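You operate a simulated robot arm through the tools that you are given. There is no shell and no other tool.

Carry out the task below with a simulated robot arm. There is one attempt and no reset: what you move stays moved.

## Task
Ratchet the slack wall band till its gauge stands in the green.
Fine: set the red release lever, free the blue catch lever to work the ratchet and fasten it again. Stay out of the red.

It is judged by the outcome, as a careful person would: the job done as asked, and still so three seconds after it is handed in. It fails if anything else is knocked over, pushed out of place, dropped, spilled or broken.

## Robot
A 6-joint arm with a two-finger gripper, fixed in place. Base frame: the origin is at the foot of the arm, x ahead of it, y to its left, z up. Lengths are in m, angles in degrees, forces in N, time in s.
Its first joint turns from -166.0 to 166.0 degrees. Payload 3.43 kg.
The tool frame sits at the grasp point between the pads (the TCP): z along the fingers, y along the line on which they close. The tips reach 0.02 m beyond it. Largest opening 0.19 m; the body of the gripper starts 0.248 m behind the TCP.
Orientation is that of the tool frame in the base frame, as a unit quaternion [w, x, y, z]. With the fingers straight down and closing along the base's y, the tool's x points along the base's -x, its y along +y and its z along -z.

## Interface
- The arm moves only by the tool servo_tool. Its argument "motion" is text: rows parted by semicolons, each of 7 numbers parted by spaces: the turn, a rotation vector about the tool's x, y, z in units of 180 degrees (1.0 is 180 degrees), then the shift along the tool's x, y, z in units of 150 mm (1.0 is 150 mm), then the finger opening in mm, from 0 to 190. In form: ax ay az dx dy dz claw; .... A call has 1 to 20 rows; each row is the pose to reach, as a shift and turn from the pose commanded when the call began, along the tool's axes at that moment. A call with a number of a shift or a turn outside -1 to 1 is refused whole. Each row takes 0.2 s and may step no farther than 0.05 m and 8.6 degrees from the row before; otherwise, or with a gripper value out of range, the whole call is refused. Where a pose cannot be reached the arm comes as near as it can. A force on the tool above 90 N (or 10 N above the force at the start of the call, whichever is more), or a blocked arm, ends the call early, and 0.2 s more pass. Each finger travels about 0.153 m/s and halts on what it meets, pressing with about 44 N; the grip force reading is that of the motor and also rises with nothing between the fingers. The clock runs only during rows and for 0.2 s after the last one: add rows that repeat a pose to give the fingers time. It gives the time, the measured TCP pose, the force on the tool (base axes), the opening and the grip force at its end, in the units of the frame above (readings bear some noise), with the torque about the TCP (base axes, N m) and any sound that the robot's microphone picked up, and new pictures: "pictures" is both (left out), scene, wrist or none.
- Cameras (640 x 400 px; columns grow to the right, rows downward): "scene" is fixed at [0.0524, -0.4936, 1.4768]; the picture's right is [0.52, -0.85, 0.00], its down [-0.19, -0.12, -0.97] and it looks along [0.83, 0.51, -0.22] (base axes); focal length 359 px, centre (320, 200). "wrist" rides on the gripper at [0.07, -0.008, -0.288] in the tool frame; the picture's right is [0.12, 0.99, 0.00], its down [-0.96, 0.12, -0.25] and it looks along [-0.24, 0.03, 0.97] (tool axes); focal length 261 px, centre (320, 200).
- slide_trunk(by): slides the trunk up (or, below 0, down) by that many m; the arm rides with it, the base frame stays. It gives what a move gives, with no picture.
- locate(camera, pixels): for up to 12 pixels [column, row] of the newest picture of that camera ("zoom" is the newest enlarged one), the place [x, y, z] in the base frame of the surface seen there, good to about 0.003 m, but the place of the scene camera against the robot may be out by one fixed shift of up to 0.012 m in any direction. No time passes.
- inspect(camera, box): a new picture of the part [left, top, right, bottom] of that camera's present view, enlarged. No time passes.
- hand_in(): hands the job in; it is judged then, once.

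Leave the gripper open and the arm clear of the work at the hand-in unless told otherwise.

The tools are called after "Call:" as name(argument=value, ...) on one line, values as JSON. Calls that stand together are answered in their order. servo_tool: Moves the arm, as the interface text tells. Its arguments: {"type":"object","properties":{"motion":{"type":"string"},"pictures":{"type":"string","enum":["both","scene","wrist","none"]}},"required":["motion"]} The other tools are called the same way: slide_trunk (by) slides the trunk up or down; locate (camera, pixels) gives the place of the surface under pixels of a picture; inspect (camera, box) takes an enlarged picture of a part of a camera's view; hand_in () hands the job in.

At the start:

```text
clock: 0.0
ee_pos: [0.7209, -0.1554, 1.3794]
tcp_rot: [0.0, 0.001, 1.0, 0.0]
ft_force: [-0.7, -0.2, 0.1]
ft_torque: [-0.02, 0.02, -0.01]
width: 0.1899
gripper_force: 0.0
trunk travel left (down, up): [-0.225, 0.215]
```

scene: 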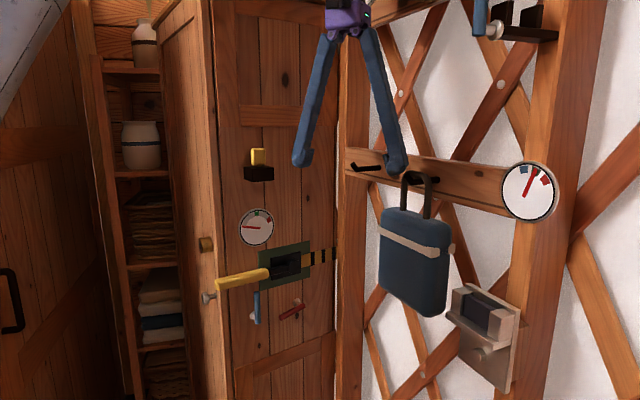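
wrist: 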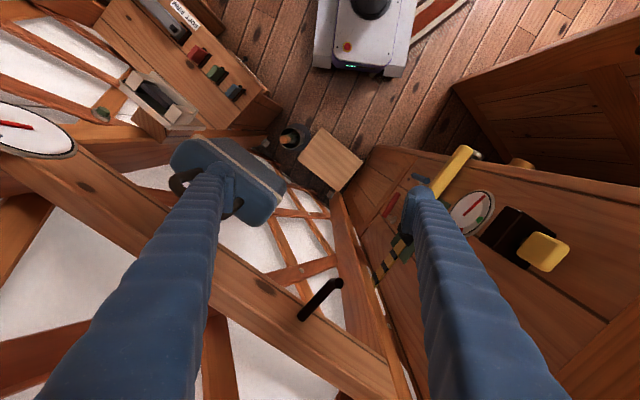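

I see a yellow ratchet handle around (240,280) with a gauge at (256,227), a blue lever at (256,308), and a red lever at (291,310). A second gauge is at (529,191). I'll enlarge these areas before moving anything.

Call:
inspect(camera="scene", box=[190, 190, 350, 340])

Call:
inspect(camera="scene", box=[430, 140, 580, 400])

Call:
inspect(camera="wrist", box=[340, 130, 600, 300])

Call:
inspect(camera="scene", box=[440, 0, 580, 90])

```text
2.67 times, centred on (270, 265) of scene
```

zoom: 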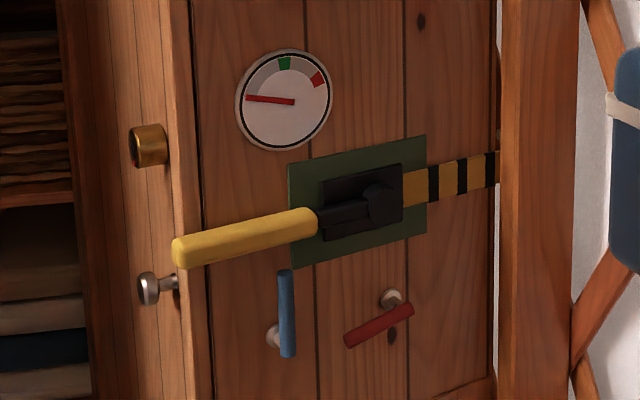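

```text
1.54 times, centred on (505, 270) of scene
```

zoom: 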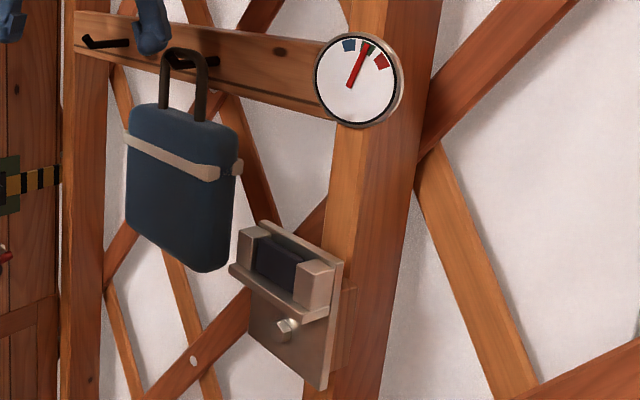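

```text
2.35 times, centred on (470, 215) of wrist
```

zoom: 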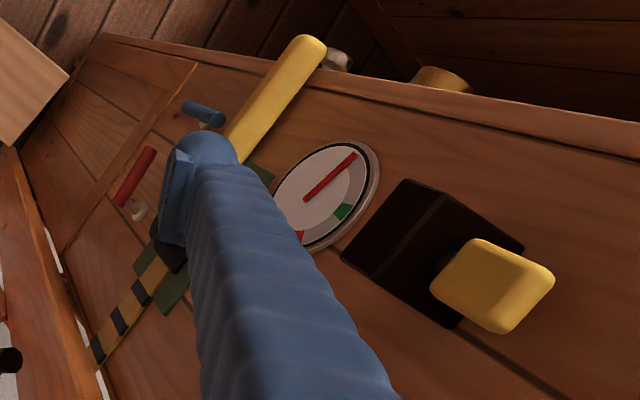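

```text
4.44 times, centred on (510, 45) of scene
```

zoom: 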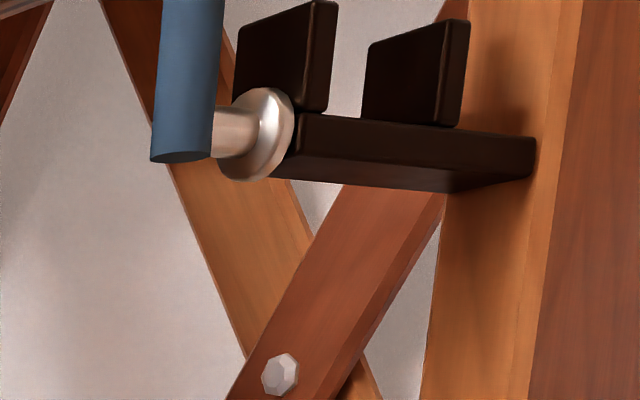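

Now I'll locate the handle, gauge, levers, pivot and panel.

Call:
inspect(camera="scene", box=[190, 190, 350, 340])

Call:
locate(camera="scene", pixels=[[222, 284], [243, 278], [263, 274], [290, 266], [256, 227], [256, 296], [256, 318], [280, 318], [299, 305], [208, 297], [270, 340], [300, 200]])

Call:
locate(camera="scene", pixels=[[258, 157], [258, 172], [207, 244], [240, 360], [320, 257], [348, 200], [211, 200], [232, 330], [320, 300], [428, 260], [388, 250], [182, 200]])

```text
2.67 times, centred on (270, 265) of scene
```

zoom: 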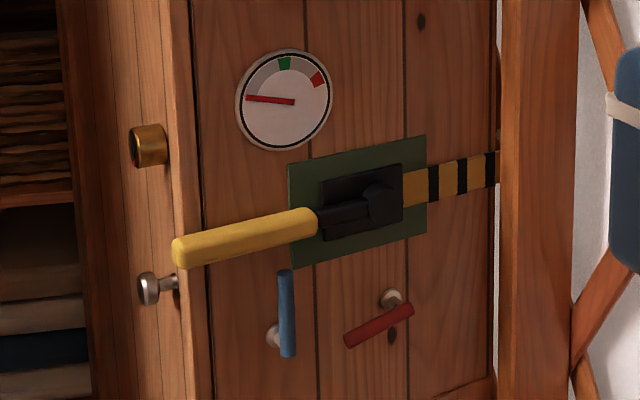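

```text
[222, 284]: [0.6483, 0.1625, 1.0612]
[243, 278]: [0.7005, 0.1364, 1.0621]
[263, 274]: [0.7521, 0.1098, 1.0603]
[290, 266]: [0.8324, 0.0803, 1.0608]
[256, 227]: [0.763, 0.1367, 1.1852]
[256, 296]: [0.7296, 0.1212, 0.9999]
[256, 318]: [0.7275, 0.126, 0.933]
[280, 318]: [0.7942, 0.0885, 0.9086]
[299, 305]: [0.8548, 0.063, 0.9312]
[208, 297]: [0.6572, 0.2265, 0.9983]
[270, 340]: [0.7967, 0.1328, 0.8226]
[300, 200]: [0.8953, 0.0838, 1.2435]
```

```text
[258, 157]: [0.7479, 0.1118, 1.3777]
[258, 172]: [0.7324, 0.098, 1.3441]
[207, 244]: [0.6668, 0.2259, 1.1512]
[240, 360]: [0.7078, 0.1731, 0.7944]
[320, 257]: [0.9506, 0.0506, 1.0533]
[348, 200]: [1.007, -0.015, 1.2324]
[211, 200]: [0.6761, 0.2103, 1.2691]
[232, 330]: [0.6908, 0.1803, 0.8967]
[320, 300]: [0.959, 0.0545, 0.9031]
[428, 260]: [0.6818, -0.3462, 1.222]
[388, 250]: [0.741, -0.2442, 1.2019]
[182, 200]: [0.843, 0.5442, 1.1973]
```

I'll locate the surroundings next: the bag, the lattice wall, the things above it, and the clamp box. I want to know the free room.

Call:
locate(camera="scene", pixels=[[384, 215], [446, 232], [446, 300], [384, 285], [410, 180], [480, 300], [500, 370], [529, 191], [400, 160], [360, 165], [480, 20], [510, 30]])

Call:
locate(camera="wrist", pixels=[[456, 165], [420, 178], [390, 206], [470, 210], [540, 250], [510, 225], [520, 165], [400, 250], [228, 170], [330, 290], [165, 100], [330, 160]])

Call:
inspect(camera="scene", box=[240, 240, 320, 330])

Call:
inspect(camera="wrist", box=[370, 140, 490, 270])

```text
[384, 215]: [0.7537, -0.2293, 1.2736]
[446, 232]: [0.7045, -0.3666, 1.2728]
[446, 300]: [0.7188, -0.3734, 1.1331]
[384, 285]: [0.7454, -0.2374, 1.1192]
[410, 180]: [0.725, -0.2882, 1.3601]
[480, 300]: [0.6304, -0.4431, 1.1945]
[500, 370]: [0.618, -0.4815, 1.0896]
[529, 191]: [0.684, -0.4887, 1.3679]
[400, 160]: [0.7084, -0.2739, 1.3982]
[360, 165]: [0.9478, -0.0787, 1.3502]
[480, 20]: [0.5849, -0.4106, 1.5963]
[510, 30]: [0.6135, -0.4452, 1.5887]
```

```text
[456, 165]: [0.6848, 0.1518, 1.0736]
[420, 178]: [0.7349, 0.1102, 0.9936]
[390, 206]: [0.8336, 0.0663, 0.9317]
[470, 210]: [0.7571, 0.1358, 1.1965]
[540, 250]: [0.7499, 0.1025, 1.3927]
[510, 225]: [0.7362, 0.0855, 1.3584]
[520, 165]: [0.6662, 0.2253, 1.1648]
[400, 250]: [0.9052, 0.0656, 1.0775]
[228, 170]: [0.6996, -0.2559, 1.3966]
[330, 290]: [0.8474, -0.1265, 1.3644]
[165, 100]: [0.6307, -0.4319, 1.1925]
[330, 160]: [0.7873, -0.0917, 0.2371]
```

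```text
4.44 times, centred on (280, 285) of scene
```

zoom: 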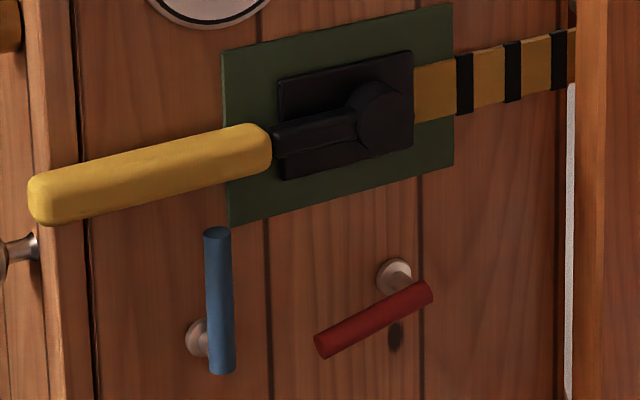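

```text
3.08 times, centred on (430, 205) of wrist
```

zoom: 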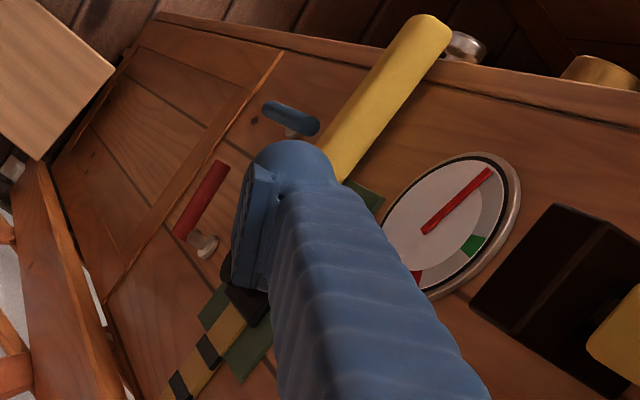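

The band ratchet is on the left wall panel. The panel runs along about (0.905,-0.425), and the yellow handle sits at z≈1.06 about 0.03 m off it. The bag hangs near my right finger, so I'll first narrow the fingers and draw back toward the base, away from the bag and the yellow block.

Call:
servo_tool(motion="0 0 0 0 0 0 100; 0 0 0 0 0 0 30; 0 0 0 0 0 0 30; 0 0 0 0 0 0 30; 0 0 0 0.25 0.05 0 30; 0 0 0 0.5 0.1 0 30; 0 0 0 0.75 0.15 0 30; 0 0 0 0.95 0.2 0 30")

```text
clock: 1.8
ee_pos: [0.5774, -0.1242, 1.3818]
tcp_rot: [0.0, 0.0, 1.0, 0.0]
ft_force: [-0.5, 0.8, 0.2]
ft_torque: [0.01, -0.09, -0.01]
width: 0.0298
gripper_force: 0.1
trunk travel left (down, up): [-0.225, 0.215]
```

scene: 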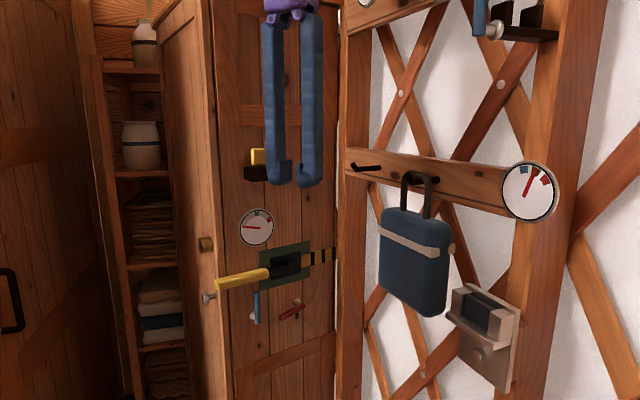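
wrist: 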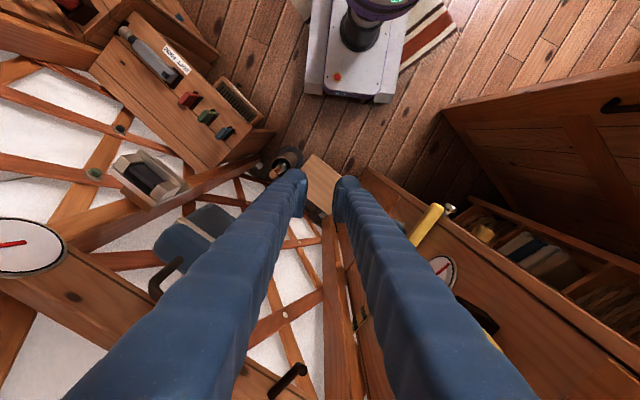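

The way is clear. I'll turn the tool to point at the panel, with the fingers closing vertically and the camera on the left side. I'll also lower it in front of the ratchet, still about 0.25 m off the wall.

Call:
servo_tool(motion="-0.0351 -0.0078 0.0078 0 0.038 0.064 30; -0.0702 -0.0157 0.0157 0 0.076 0.129 30; -0.1053 -0.0235 0.0235 0 0.114 0.193 30; -0.1403 -0.0313 0.0313 0 0.151 0.257 30; -0.1754 -0.0391 0.0391 0 0.189 0.321 30; -0.2105 -0.047 0.047 0 0.227 0.386 30; -0.2456 -0.0548 0.0548 0 0.265 0.45 30; -0.2807 -0.0626 0.0626 0 0.303 0.514 30; -0.3158 -0.0705 0.0705 0 0.341 0.579 30; -0.3509 -0.0783 0.0783 0 0.379 0.643 30; -0.3859 -0.0861 0.0861 0 0.416 0.707 30; -0.421 -0.0939 0.0939 0 0.454 0.771 30; -0.4561 -0.1018 0.1018 0 0.492 0.836 30; -0.4912 -0.1096 0.1096 0 0.53 0.9 30; -0.4912 -0.1096 0.1096 0 0.53 0.9 30")

```text
clock: 5.0
ee_pos: [0.5772, -0.0481, 1.2466]
tcp_rot: [0.154, 0.153, 0.69, 0.691]
ft_force: [-0.4, -0.2, -0.5]
ft_torque: [0.02, 0.02, -0.01]
width: 0.0303
gripper_force: 0.1
trunk travel left (down, up): [-0.225, 0.215]
```

scene: 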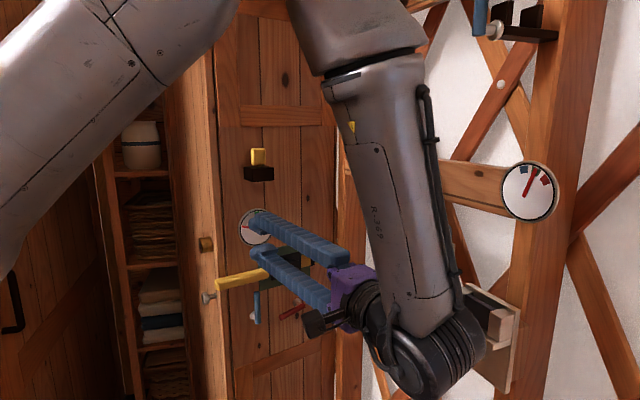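
wrist: 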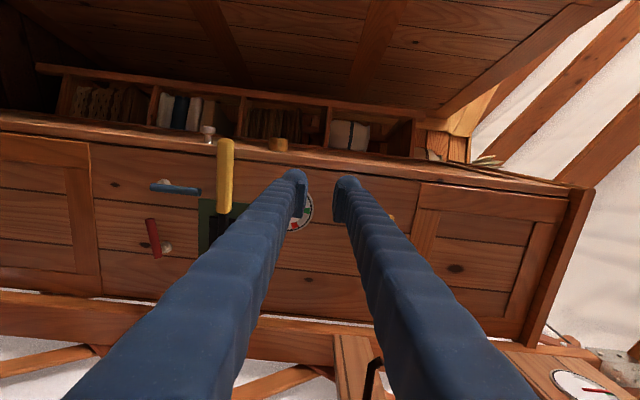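

The tool now faces the panel. In the wrist picture, up in the world is to the right. I'll enlarge the levers at (175,215) and the gauge.

Call:
inspect(camera="wrist", box=[120, 110, 280, 280])

Call:
locate(camera="wrist", pixels=[[155, 187], [180, 190], [198, 191], [163, 181], [150, 222], [156, 255], [166, 248], [225, 150], [225, 175], [224, 208], [100, 250], [260, 165]])

```text
2.35 times, centred on (200, 195) of wrist
```

zoom: 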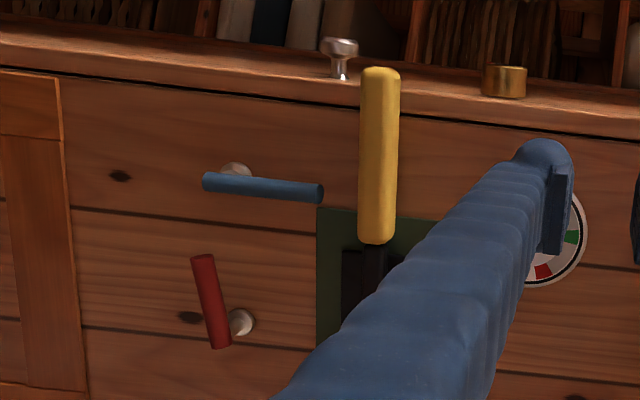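

```text
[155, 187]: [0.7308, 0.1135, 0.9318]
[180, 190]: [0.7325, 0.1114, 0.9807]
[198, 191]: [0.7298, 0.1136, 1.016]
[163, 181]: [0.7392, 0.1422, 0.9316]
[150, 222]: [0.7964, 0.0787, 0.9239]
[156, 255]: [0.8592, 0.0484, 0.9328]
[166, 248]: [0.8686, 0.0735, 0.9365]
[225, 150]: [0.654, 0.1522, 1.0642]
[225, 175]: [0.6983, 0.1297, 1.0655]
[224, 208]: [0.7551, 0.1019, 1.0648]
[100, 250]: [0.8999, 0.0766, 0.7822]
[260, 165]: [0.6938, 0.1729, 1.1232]
```

I see the red rod pointing left with its post at the right end, and the blue rod pointing up with its post at the low end. Before going closer I'll check where the wrist and forearm are, because the bag and clamp box are close by.

Call:
locate(camera="scene", pixels=[[350, 280], [370, 300], [440, 340], [470, 330], [430, 390], [400, 200], [430, 150], [380, 100], [340, 120], [320, 325], [480, 345], [340, 30]])

Call:
locate(camera="wrist", pixels=[[145, 222], [147, 230], [150, 240], [158, 258], [152, 186], [175, 189], [201, 192], [168, 250], [225, 145], [218, 180], [232, 180], [225, 212]])

```text
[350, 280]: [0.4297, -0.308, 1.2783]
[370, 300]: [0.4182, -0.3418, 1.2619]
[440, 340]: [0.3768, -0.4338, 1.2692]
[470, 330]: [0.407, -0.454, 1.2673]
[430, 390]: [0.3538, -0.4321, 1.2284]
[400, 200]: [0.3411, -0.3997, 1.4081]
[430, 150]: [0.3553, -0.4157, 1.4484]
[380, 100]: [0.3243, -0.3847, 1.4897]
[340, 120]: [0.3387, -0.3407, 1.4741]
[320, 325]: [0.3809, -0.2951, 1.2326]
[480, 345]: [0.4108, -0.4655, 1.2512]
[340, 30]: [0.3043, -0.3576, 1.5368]
```

```text
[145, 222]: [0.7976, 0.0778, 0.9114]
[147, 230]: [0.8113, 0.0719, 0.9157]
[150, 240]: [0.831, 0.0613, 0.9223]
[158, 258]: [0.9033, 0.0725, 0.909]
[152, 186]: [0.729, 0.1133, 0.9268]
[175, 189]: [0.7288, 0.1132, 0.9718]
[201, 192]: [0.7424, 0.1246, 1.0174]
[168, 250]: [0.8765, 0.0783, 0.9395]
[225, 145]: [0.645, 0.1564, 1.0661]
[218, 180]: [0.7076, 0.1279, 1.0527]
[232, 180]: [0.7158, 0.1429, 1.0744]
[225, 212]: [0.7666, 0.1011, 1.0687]
```

The wrist is about 0.43 m behind the TCP. To keep it clear of the bag and clamp box I'll lower the trunk 0.2 m here in free space. Then I'll approach at about 45° yaw instead of square to the wall.

Call:
slide_trunk(by=-0.2)

```text
clock: 7.2
ee_pos: [0.5782, -0.0472, 1.0465]
tcp_rot: [0.153, 0.154, 0.69, 0.69]
ft_force: [0.0, -0.2, -0.8]
ft_torque: [-0.01, 0.03, 0.02]
width: 0.03
gripper_force: 0.1
trunk travel left (down, up): [-0.025, 0.415]
```

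The TCP is now at z 1.05. Next I'll move to a pre-pose about 0.12 m in front of the red rod, turned to 45° yaw, with the fingers at 45 mm to straddle the rod.

Call:
servo_tool(motion="0 -0.02 0 -0.111 -0.121 0.093 45; 0 -0.04 0 -0.222 -0.242 0.187 45; 0 -0.06 0 -0.333 -0.363 0.28 45; 0 -0.08 0 -0.444 -0.484 0.373 45; 0 -0.1 0 -0.555 -0.605 0.466 45; 0 -0.11 0 -0.666 -0.726 0.56 45; 0 -0.11 0 -0.777 -0.847 0.653 45; 0 -0.11 0 -0.777 -0.847 0.653 45")

```text
clock: 9.0
ee_pos: [0.7238, -0.0094, 0.9207]
tcp_rot: [0.27, 0.27, 0.653, 0.654]
ft_force: [0.2, -0.5, 0.3]
ft_torque: [0.06, -0.04, 0.02]
width: 0.0449
gripper_force: 0.2
trunk travel left (down, up): [-0.025, 0.415]
```

scene: 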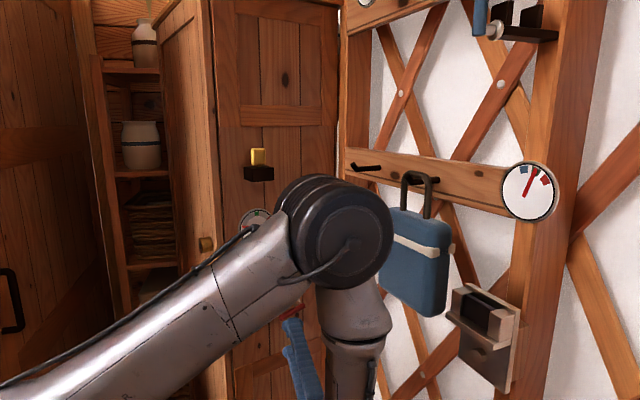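
wrist: 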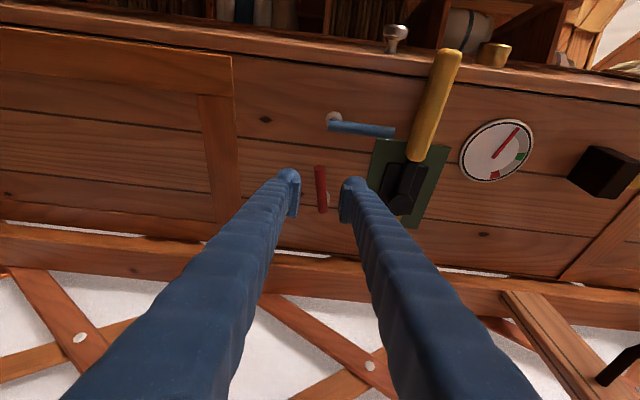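

The wrist view now shows the red rod between the fingers at (321,188), with the blue rod, handle and gauge also in view. I'll check how far the elbow at (340,230) is from the bag and take exact rod positions.

Call:
locate(camera="scene", pixels=[[340, 200], [385, 225], [380, 265], [350, 310], [380, 370], [360, 390]])

Call:
inspect(camera="wrist", box=[270, 90, 430, 230])

Call:
locate(camera="wrist", pixels=[[320, 168], [321, 188], [323, 208], [328, 198], [330, 125], [360, 128], [392, 132], [333, 117], [300, 240], [455, 55], [432, 105], [411, 158]])

```text
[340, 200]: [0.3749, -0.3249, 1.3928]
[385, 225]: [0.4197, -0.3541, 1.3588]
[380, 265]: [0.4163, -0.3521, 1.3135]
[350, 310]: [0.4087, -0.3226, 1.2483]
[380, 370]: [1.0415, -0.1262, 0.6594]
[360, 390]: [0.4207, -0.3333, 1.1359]
```

```text
2.86 times, centred on (350, 160) of wrist
```

zoom: 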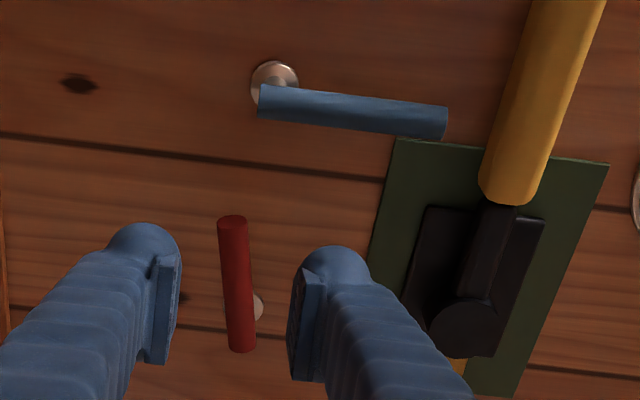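

```text
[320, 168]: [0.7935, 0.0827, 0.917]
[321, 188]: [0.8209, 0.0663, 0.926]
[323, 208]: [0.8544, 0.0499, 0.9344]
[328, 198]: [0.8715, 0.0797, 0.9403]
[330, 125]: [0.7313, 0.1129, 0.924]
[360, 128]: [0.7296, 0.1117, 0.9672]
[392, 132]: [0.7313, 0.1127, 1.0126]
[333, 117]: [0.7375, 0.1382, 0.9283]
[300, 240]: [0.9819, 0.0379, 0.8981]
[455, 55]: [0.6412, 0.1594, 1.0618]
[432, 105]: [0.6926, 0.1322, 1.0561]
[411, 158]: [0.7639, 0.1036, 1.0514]
```

The elbow is about 0.3 m short of the bag, so it's clear. The red rod (z≈0.921) is centred between the fingers, so I'll advance 0.12 m along the tool to straddle it.

Call:
servo_tool(motion="0 0 0 0 0 0.2 45; 0 0 0 0 0 0.4 45; 0 0 0 0 0 0.55 45; 0 0 0 0 0 0.7 45; 0 0 0 0 0 0.8 45; 0 0 0 0 0 0.8 45")

```text
clock: 10.4
ee_pos: [0.8105, 0.0768, 0.9191]
tcp_rot: [0.27, 0.271, 0.654, 0.653]
ft_force: [-0.4, 0.2, 0.2]
ft_torque: [0.0, -0.01, -0.03]
width: 0.0451
gripper_force: 0.0
trunk travel left (down, up): [-0.025, 0.415]
```

scene: 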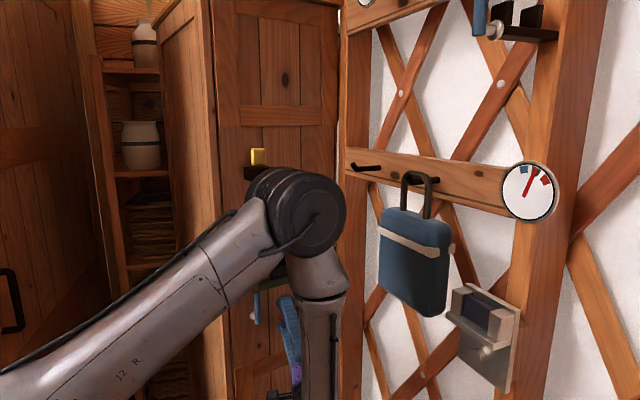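
wrist: 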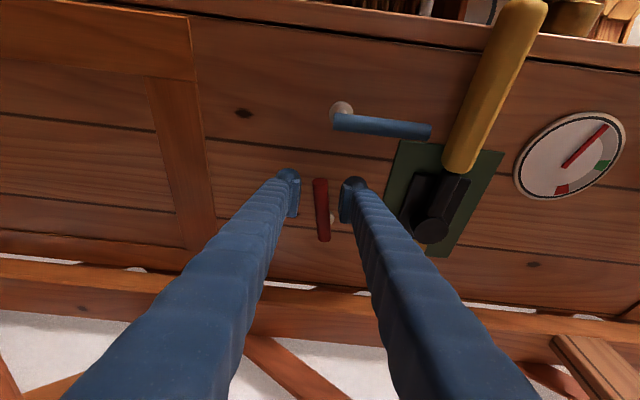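

The fingers straddle the red rod. I don't know which way it turns, so I'll try gently upward in small steps and watch the force.

Call:
servo_tool(motion="0 0 0 0 0.05 0 45; 0 0 0 0 0.1 0 45; 0 0 0 0 0.13 0 45; 0 0 0 0 0.16 0 45; 0 0 0 0 0.18 0 45", pictures="wrist")

```text
clock: 11.6
ee_pos: [0.8102, 0.078, 0.942]
tcp_rot: [0.267, 0.271, 0.655, 0.653]
ft_force: [-10.1, 2.3, -32.4]
ft_torque: [-0.29, -0.29, 0.02]
width: 0.063
gripper_force: 15.8
trunk travel left (down, up): [-0.025, 0.415]
```

wrist: 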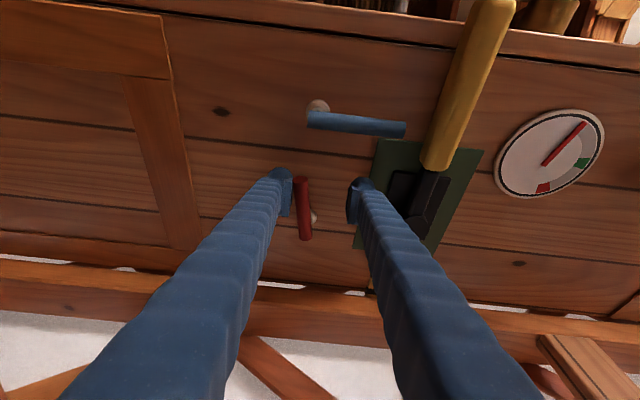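

Upward is blocked: 32 N and the rod hasn't turned. I'll come back and try downward.

Call:
servo_tool(motion="0 0 0 0 -0.1 0 45; 0 0 0 0 -0.2 0 45; 0 0 0 0 -0.25 0 45; 0 0 0 0 -0.3 0 45; 0 0 0 0 -0.33 0 45; 0 0 0 0 -0.36 0 45", pictures="wrist")

```text
clock: 13.0
ee_pos: [0.8103, 0.0765, 0.8912]
tcp_rot: [0.27, 0.27, 0.654, 0.654]
ft_force: [-0.7, 0.4, 0.2]
ft_torque: [-0.02, -0.03, -0.03]
width: 0.0452
gripper_force: 0.0
trunk travel left (down, up): [-0.025, 0.415]
```

wrist: 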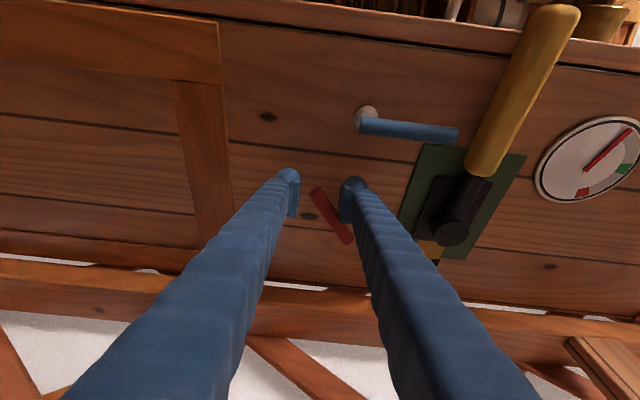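

Downward turns freely, and the rod is now about 40° below horizontal with no resistance. I'll continue along its arc, down and then to the right.

Call:
servo_tool(motion="0 0 0 0 -0.05 0 45; 0 0 0 -0.03 -0.1 0.01 45; 0 0 0 -0.06 -0.13 0.02 45; 0 0 0 -0.09 -0.15 0.03 45; 0 0 0 -0.09 -0.15 0.03 45", pictures="wrist")

```text
clock: 14.2
ee_pos: [0.8237, 0.0699, 0.8685]
tcp_rot: [0.269, 0.271, 0.653, 0.654]
ft_force: [0.5, -0.1, -0.6]
ft_torque: [-0.03, 0.0, -0.02]
width: 0.045
gripper_force: 0.1
trunk travel left (down, up): [-0.025, 0.415]
```

wrist: 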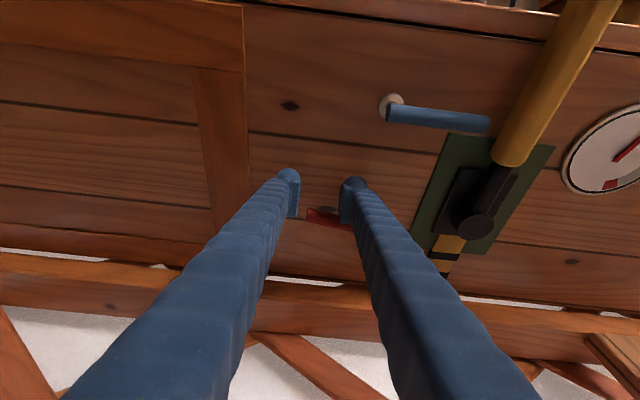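

The rod is now nearly vertical, at (310–350, 217), and still free. I'll push on to the right.

Call:
servo_tool(motion="0 0 0 -0.06 -0.03 0.02 45; 0 0 0 -0.12 -0.03 0.043 45; 0 0 0 -0.17 -0.03 0.06 45; 0 0 0 -0.2 -0.03 0.072 45; 0 0 0 -0.2 -0.03 0.072 45", pictures="wrist")

```text
clock: 14.9
ee_pos: [0.8343, 0.0746, 0.8629]
tcp_rot: [0.259, 0.264, 0.657, 0.657]
ft_force: [-11.0, 18.2, 2.1]
ft_torque: [-0.54, -0.65, 0.2]
width: 0.0473
gripper_force: 1.3
trunk travel left (down, up): [-0.025, 0.415]
stopped in row 3: the force on the tool passed its limit at 94 N (the readings are from after the stop); the commanded pose is now the measured one
```

wrist: 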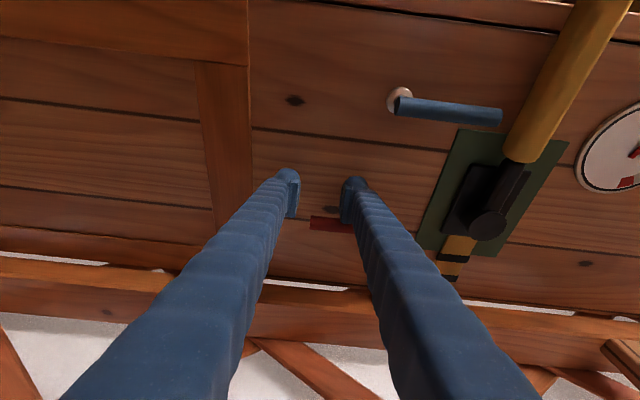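

That was the end stop: the red rod now points straight down. I'll back off to the left and then straight out.

Call:
servo_tool(motion="0 0 0 0.06 0 -0.02 45; 0 0 0 0.12 0 -0.06 45; 0 0 0 0.12 0 -0.3 45; 0 0 0 0.12 0 -0.6 45; 0 0 0 0.12 0 -0.9 45; 0 0 0 0.12 0 -0.9 45")

Call:
inspect(camera="wrist", box=[270, 60, 510, 260])

```text
clock: 16.3
ee_pos: [0.7315, -0.0182, 0.8614]
tcp_rot: [0.261, 0.265, 0.657, 0.656]
ft_force: [-0.2, -1.0, 0.5]
ft_torque: [-0.03, 0.02, 0.01]
width: 0.045
gripper_force: 0.1
trunk travel left (down, up): [-0.025, 0.415]
```

scene: 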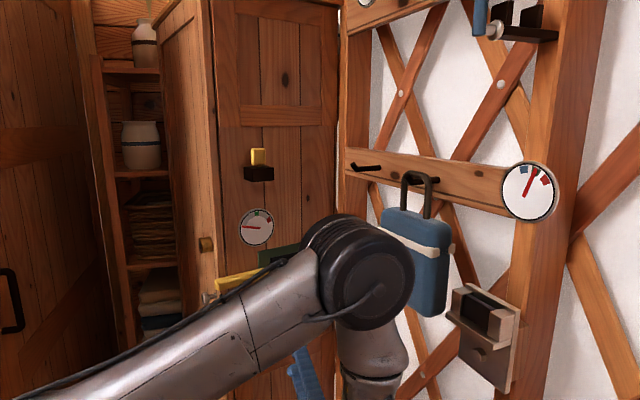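
wrist: 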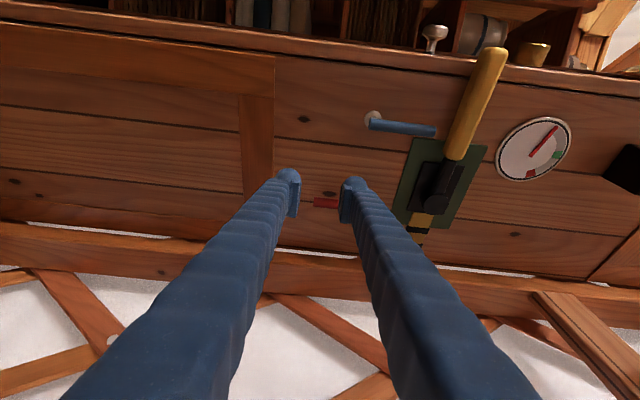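

```text
2.00 times, centred on (390, 160) of wrist
```

zoom: 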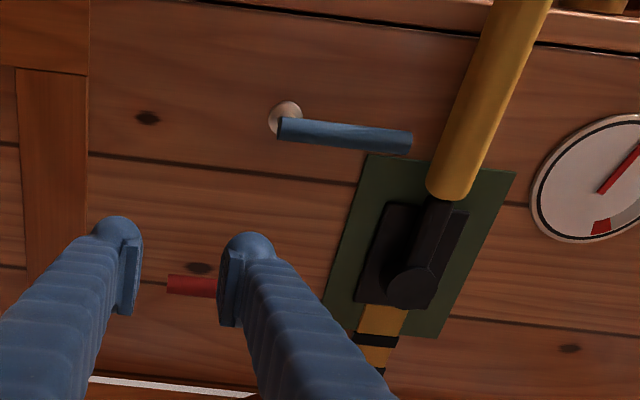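

The red rod hangs straight down now, which I take as the set position. Next is blue, pointing up at (370–435,126). I'll close the fingers and move to the left of its upper part, under the handle, staying off the wall at first.

Call:
servo_tool(motion="0 0 0 0.15 0.137 -0.143 20; 0 0 0 0.3 0.274 -0.143 0; 0 0 0 0.45 0.411 -0.143 0; 0 0 0 0.6 0.548 -0.143 0; 0 0 0 0.75 0.685 -0.143 0; 0 0 0 0.9 0.824 -0.143 0; 0 0 0 0.9 0.824 -0.143 0", pictures="both")

```text
clock: 17.9
ee_pos: [0.6229, 0.0595, 0.9845]
tcp_rot: [0.259, 0.263, 0.657, 0.657]
ft_force: [0.4, 0.1, -0.2]
ft_torque: [0.01, -0.01, -0.01]
width: 0.0004
gripper_force: 34.0
out of reach, approached as far as the arm can: row 6, 7
trunk travel left (down, up): [-0.025, 0.415]
```

scene: 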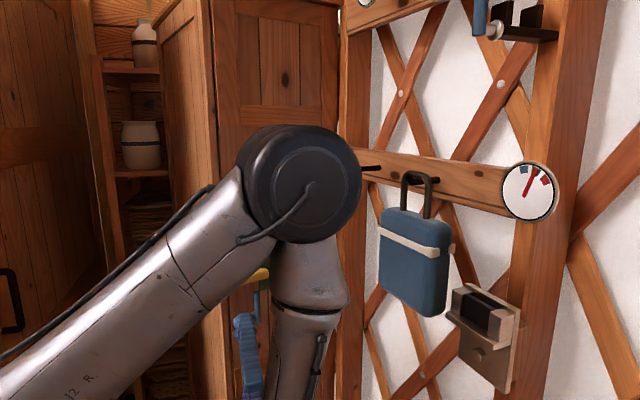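
wrist: 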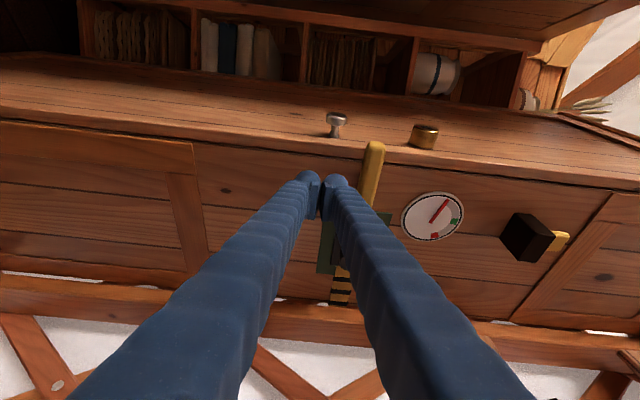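

That pose was just out of reach because the wrist is too near the base at 45° yaw. For the left side I'll turn square to the wall again, at about 65° yaw.

Call:
servo_tool(motion="0 0.035 0 -0.07 0 -0.01 0; 0 0.07 0 -0.14 0 -0.01 0; 0 0.105 0 -0.215 0 -0.01 0; 0 0.105 0 -0.215 0 -0.01 0", pictures="both")

Call:
inspect(camera="wrist", box=[240, 100, 480, 260])

```text
clock: 18.9
ee_pos: [0.6465, 0.0363, 0.9849]
tcp_rot: [0.148, 0.154, 0.691, 0.691]
ft_force: [-0.2, -0.8, -0.9]
ft_torque: [0.04, -0.04, 0.03]
width: 0.0
gripper_force: 34.4
trunk travel left (down, up): [-0.025, 0.415]
```

scene: 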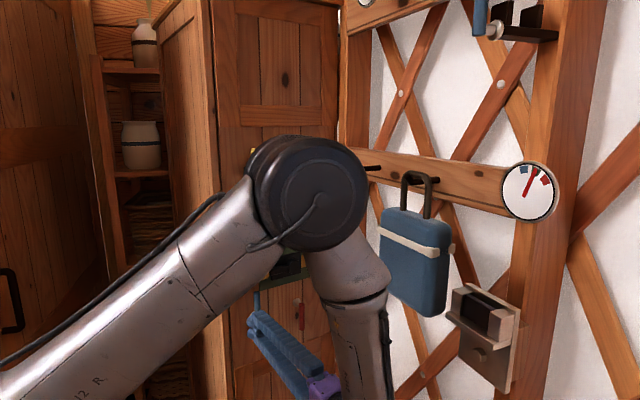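
wrist: 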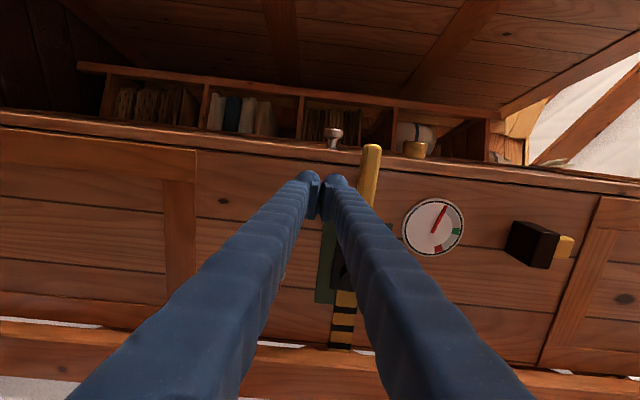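

```text
2.50 times, centred on (360, 180) of wrist
```

zoom: 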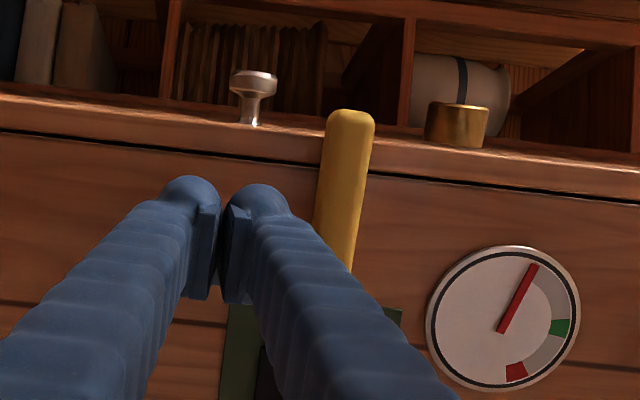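

The pose is good and the fingertips are left of the blue rod. I'll advance 0.105 m and stop with the tips about 2 cm off the wall.

Call:
servo_tool(motion="0 0 0 0 0 0.2 0; 0 0 0 0 0 0.4 0; 0 0 0 0 0 0.55 0; 0 0 0 0 0 0.69 0; 0 0 0 0 0 0.69 0", pictures="both")

```text
clock: 20.1
ee_pos: [0.6891, 0.1331, 0.9846]
tcp_rot: [0.151, 0.154, 0.69, 0.691]
ft_force: [-0.4, 0.2, -0.1]
ft_torque: [-0.01, 0.0, 0.01]
width: 0.0
gripper_force: 34.1
trunk travel left (down, up): [-0.025, 0.415]
```

scene: 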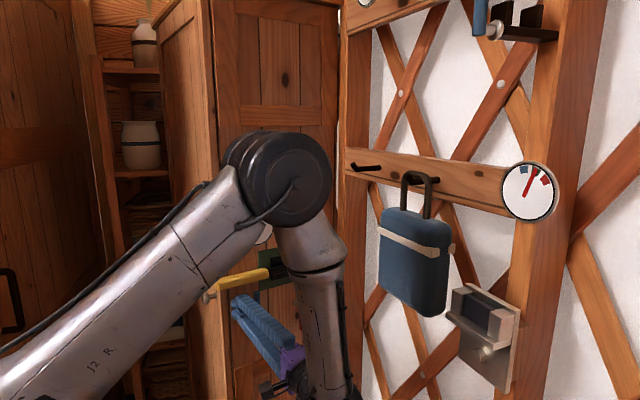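
wrist: 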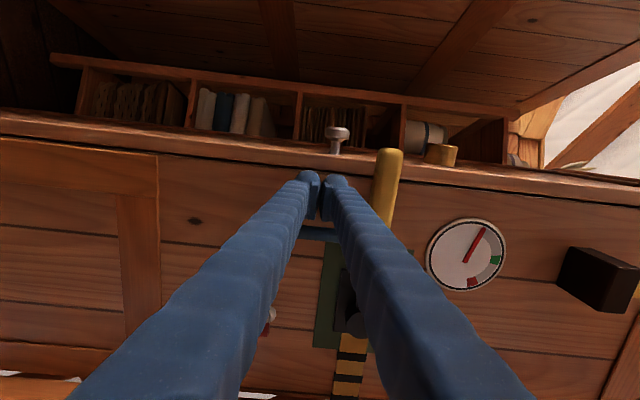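

The blue rod shows just right of the fingers at (320,233). I'll push right in small steps.

Call:
servo_tool(motion="0 0 0 -0.06 0 0 0; 0 0 0 -0.1 0 0 0; 0 0 0 -0.14 0 0 0; 0 0 0 -0.17 0 0 0; 0 0 0 -0.19 0 0 0; 0 0 0 -0.21 0 0 0", pictures="wrist")

```text
clock: 21.5
ee_pos: [0.7028, 0.1254, 0.9852]
tcp_rot: [0.138, 0.146, 0.693, 0.692]
ft_force: [-30.1, 5.0, 2.1]
ft_torque: [0.19, -0.1, -0.04]
width: 0.0059
gripper_force: 34.1
trunk travel left (down, up): [-0.025, 0.415]
stopped in row 6: the force on the tool passed its limit at 92 N (the readings are from after the stop); the commanded pose is now the measured one
```

wrist: 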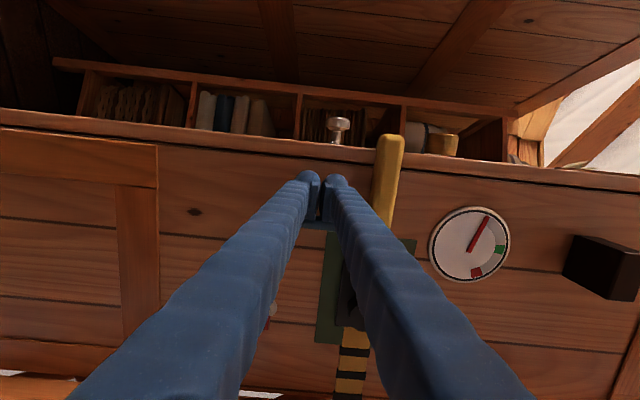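

Rightward is blocked (hard stop, commanded pose reset), so blue must swing left. I'll back off, draw out, pass over to its right side at s≈0.112, and go in again.

Call:
servo_tool(motion="0 0 0 0.08 0 0 0; 0 0 0 0.08 0 -0.25 0; 0 0 0 0.08 0 -0.5 0; 0 0 0 -0.2 -0.05 -0.5 0; 0 0 0 -0.4 -0.088 -0.5 0; 0 0 0 -0.518 -0.088 -0.5 0; 0 0 0 -0.518 -0.088 -0.25 0; 0 0 0 -0.518 -0.088 -0.1 0; 0 0 0 -0.518 -0.088 -0.02 0; 0 0 0 -0.518 -0.088 -0.02 0", pictures="both")

```text
clock: 23.7
ee_pos: [0.7793, 0.0893, 0.9681]
tcp_rot: [0.141, 0.149, 0.693, 0.691]
ft_force: [0.0, -0.1, 0.0]
ft_torque: [0.01, 0.0, -0.02]
width: 0.0001
gripper_force: 34.4
trunk travel left (down, up): [-0.025, 0.415]
```

scene: 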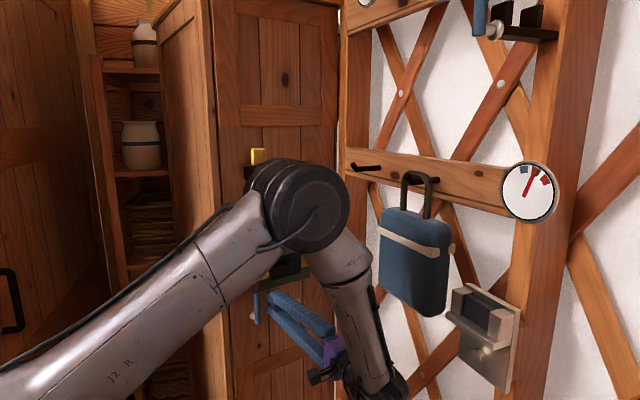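
wrist: 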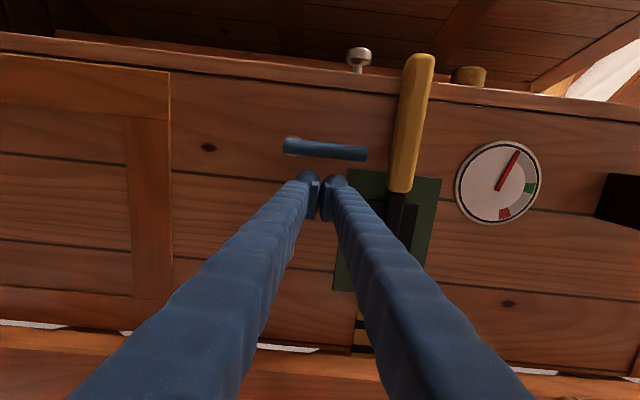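

The blue rod at (325,150) is now left of the fingers. I'll push left in small steps.

Call:
servo_tool(motion="0 0 0 0.08 0 0 0; 0 0 0 0.14 0 0 0; 0 0 0 0.19 0 0 0; 0 0 0 0.23 0 0 0; 0 0 0 0.26 0 0 0; 0 0 0 0.29 0 0 0", pictures="wrist")

```text
clock: 25.1
ee_pos: [0.7379, 0.1063, 0.9705]
tcp_rot: [0.139, 0.148, 0.693, 0.691]
ft_force: [0.0, -0.3, 0.3]
ft_torque: [0.07, 0.0, -0.03]
width: 0.0002
gripper_force: 34.7
trunk travel left (down, up): [-0.025, 0.415]
```

wrist: 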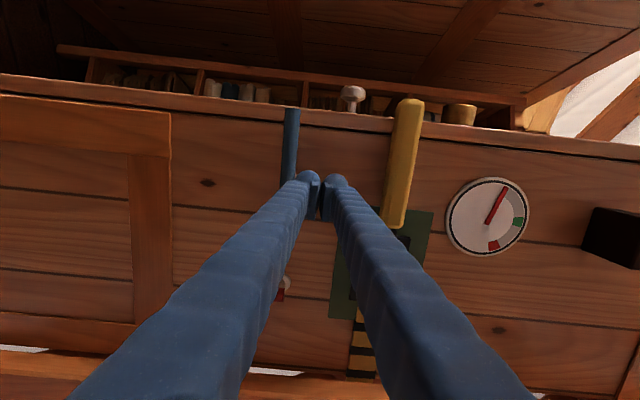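

Blue has swung over and now points left, at (290,145) in the picture. I'll retreat and check both levers.

Call:
servo_tool(motion="0 0 0 -0.05 0 -0.15 0; 0 0 0 -0.05 0 -0.4 0; 0 0 0 -0.05 0.1 -0.7 0; 0 0 0 -0.05 0.3 -0.9 0; 0 0 0 -0.05 0.45 -0.9 30; 0 0 0 -0.05 0.45 -0.9 50", pictures="both")

Call:
inspect(camera="wrist", box=[130, 90, 480, 320])

```text
clock: 26.5
ee_pos: [0.6905, -0.0214, 1.0381]
tcp_rot: [0.139, 0.148, 0.694, 0.691]
ft_force: [0.0, -0.4, -0.3]
ft_torque: [-0.03, 0.0, -0.01]
width: 0.0499
gripper_force: 0.0
trunk travel left (down, up): [-0.025, 0.415]
```

scene: 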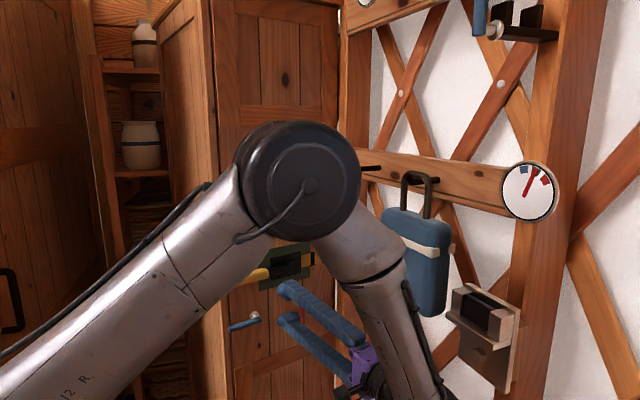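
wrist: 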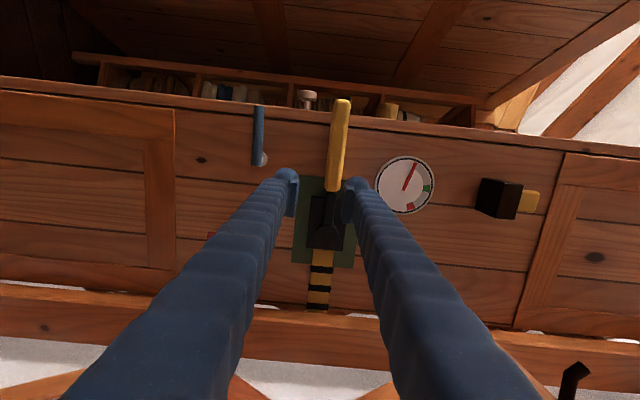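

```text
1.74 times, centred on (305, 205) of wrist
```

zoom: 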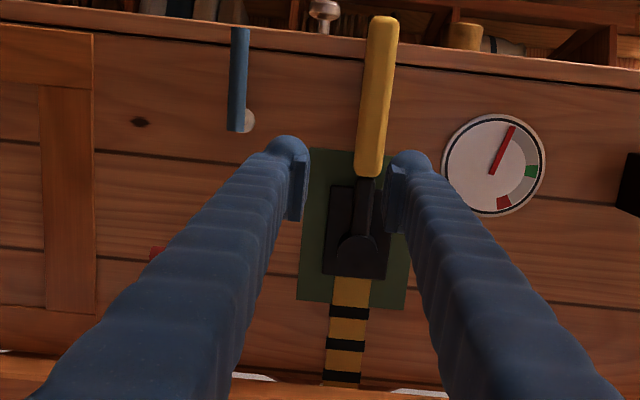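

Blue points left and red points down. Now the ratchet handle: I'll locate its ends and its pivot at about (330,235).

Call:
locate(camera="wrist", pixels=[[343, 103], [340, 140], [334, 185], [329, 200], [327, 235], [325, 245], [320, 270], [262, 158], [258, 110], [257, 160], [210, 237], [404, 185]])

```text
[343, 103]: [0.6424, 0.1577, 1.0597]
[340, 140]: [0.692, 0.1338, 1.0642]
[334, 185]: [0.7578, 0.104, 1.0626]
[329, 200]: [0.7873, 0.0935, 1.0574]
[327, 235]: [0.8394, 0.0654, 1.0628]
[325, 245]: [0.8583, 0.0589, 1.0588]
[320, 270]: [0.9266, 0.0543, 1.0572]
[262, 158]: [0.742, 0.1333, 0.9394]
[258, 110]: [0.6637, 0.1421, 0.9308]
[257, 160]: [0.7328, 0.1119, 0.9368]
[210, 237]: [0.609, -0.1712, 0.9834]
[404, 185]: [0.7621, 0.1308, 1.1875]
```

The pivot is at about s=0.189, z=1.061, and the grip spans s=-0.03 to 0.09. I'll straddle it at s≈0.02 with 55 mm between the fingers: align first, then go in.

Call:
servo_tool(motion="0 0 0 0.13 0.08 0.15 55; 0 0 0 0.27 0.16 0.3 55; 0 0 0 0.403 0.16 0.45 55; 0 0 0 0.403 0.16 0.6 55; 0 0 0 0.403 0.16 0.75 55; 0 0 0 0.403 0.16 0.88 55; 0 0 0 0.403 0.16 0.966 55; 0 0 0 0.403 0.16 0.966 55", pictures="both")

```text
clock: 28.3
ee_pos: [0.6949, 0.1371, 1.0629]
tcp_rot: [0.14, 0.149, 0.693, 0.691]
ft_force: [-0.1, -1.3, 0.1]
ft_torque: [0.02, 0.01, -0.01]
width: 0.0549
gripper_force: 0.1
trunk travel left (down, up): [-0.025, 0.415]
```

scene: 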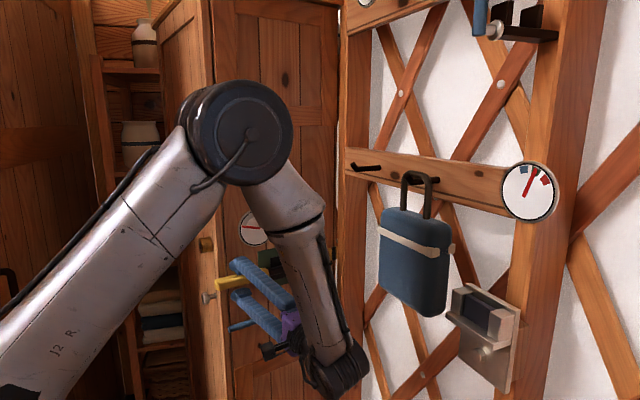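
wrist: 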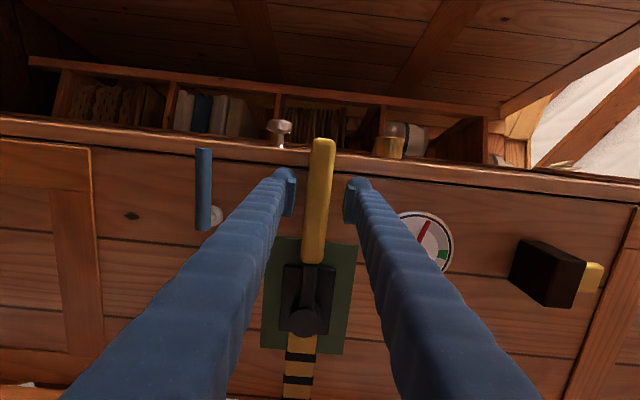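

The handle is between the fingers and the gauge is visible at (425,240). I'll try a gentle downward push.

Call:
servo_tool(motion="0 0 0 0 -0.07 0 55; 0 0 0 0 -0.13 0 55; 0 0 0 0 -0.18 0 55; 0 0 0 0 -0.22 0 55; 0 0 0 0 -0.26 0 55", pictures="wrist")

Call:
inspect(camera="wrist", box=[180, 120, 480, 320])

```text
clock: 29.5
ee_pos: [0.6945, 0.1357, 1.0225]
tcp_rot: [0.14, 0.15, 0.693, 0.691]
ft_force: [1.1, -0.2, 4.3]
ft_torque: [-0.07, -0.04, 0.0]
width: 0.0571
gripper_force: 1.1
trunk travel left (down, up): [-0.025, 0.415]
```

wrist: 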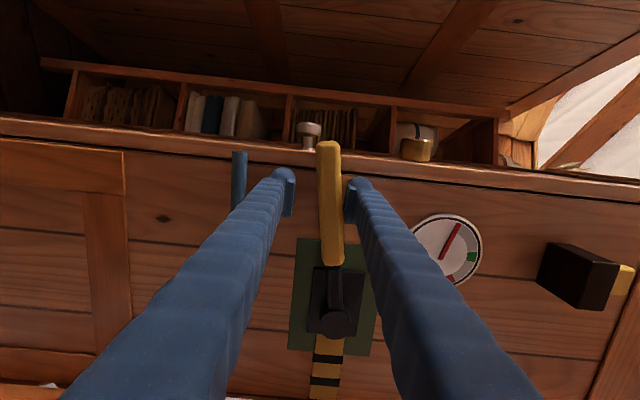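

```text
2.00 times, centred on (330, 220) of wrist
```

zoom: 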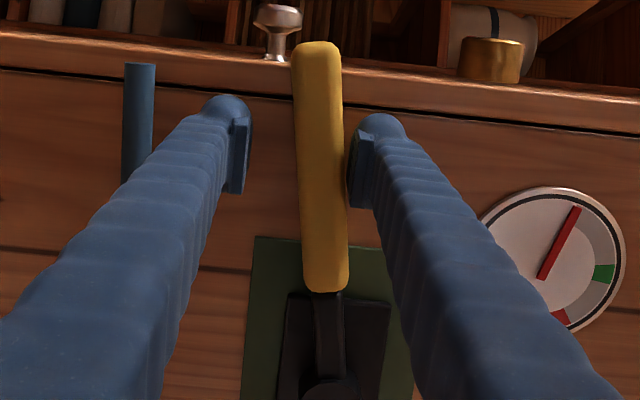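

The handle swings down lightly (4 N, about 8°) and the needle hasn't moved yet. I'll narrow the fingers to 36 mm, roll with the handle, and carry it down an arc to 24°, staying above the blue rod.

Call:
servo_tool(motion="0 0 -0.0444 -0.011 0.102 0 55; 0 0 -0.0444 -0.011 0.102 0 36; 0 0 -0.0667 -0.0243 0.025 0 36; 0 0 -0.0889 -0.0431 -0.05 0 36; 0 0 -0.1 -0.055 -0.087 0 36; 0 0 -0.1111 -0.0671 -0.124 0 36; 0 0 -0.1222 -0.082 -0.16 0 36; 0 0 -0.1333 -0.0963 -0.196 0 36; 0 0 -0.1333 -0.0963 -0.196 0 36", pictures="wrist")

Call:
inspect(camera="wrist", box=[180, 100, 500, 320])

```text
clock: 31.5
ee_pos: [0.7081, 0.1303, 0.992]
tcp_rot: [0.28, 0.0, 0.709, 0.647]
ft_force: [-2.3, 3.4, 5.7]
ft_torque: [0.0, -0.03, 0.02]
width: 0.0394
gripper_force: 3.1
trunk travel left (down, up): [-0.025, 0.415]
```

wrist: 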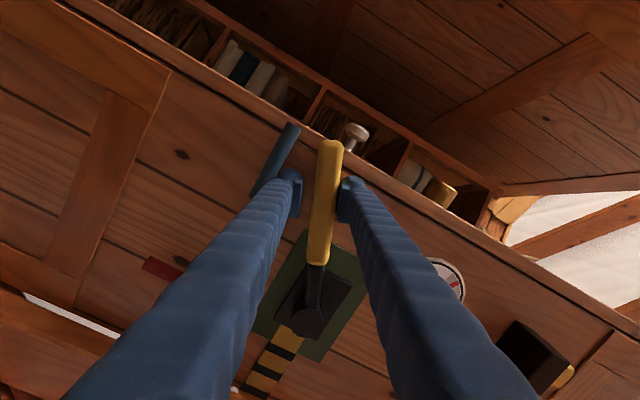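

```text
1.82 times, centred on (340, 210) of wrist
```

zoom: 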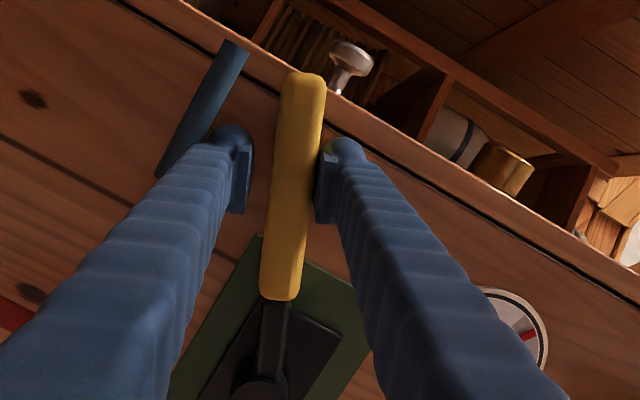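

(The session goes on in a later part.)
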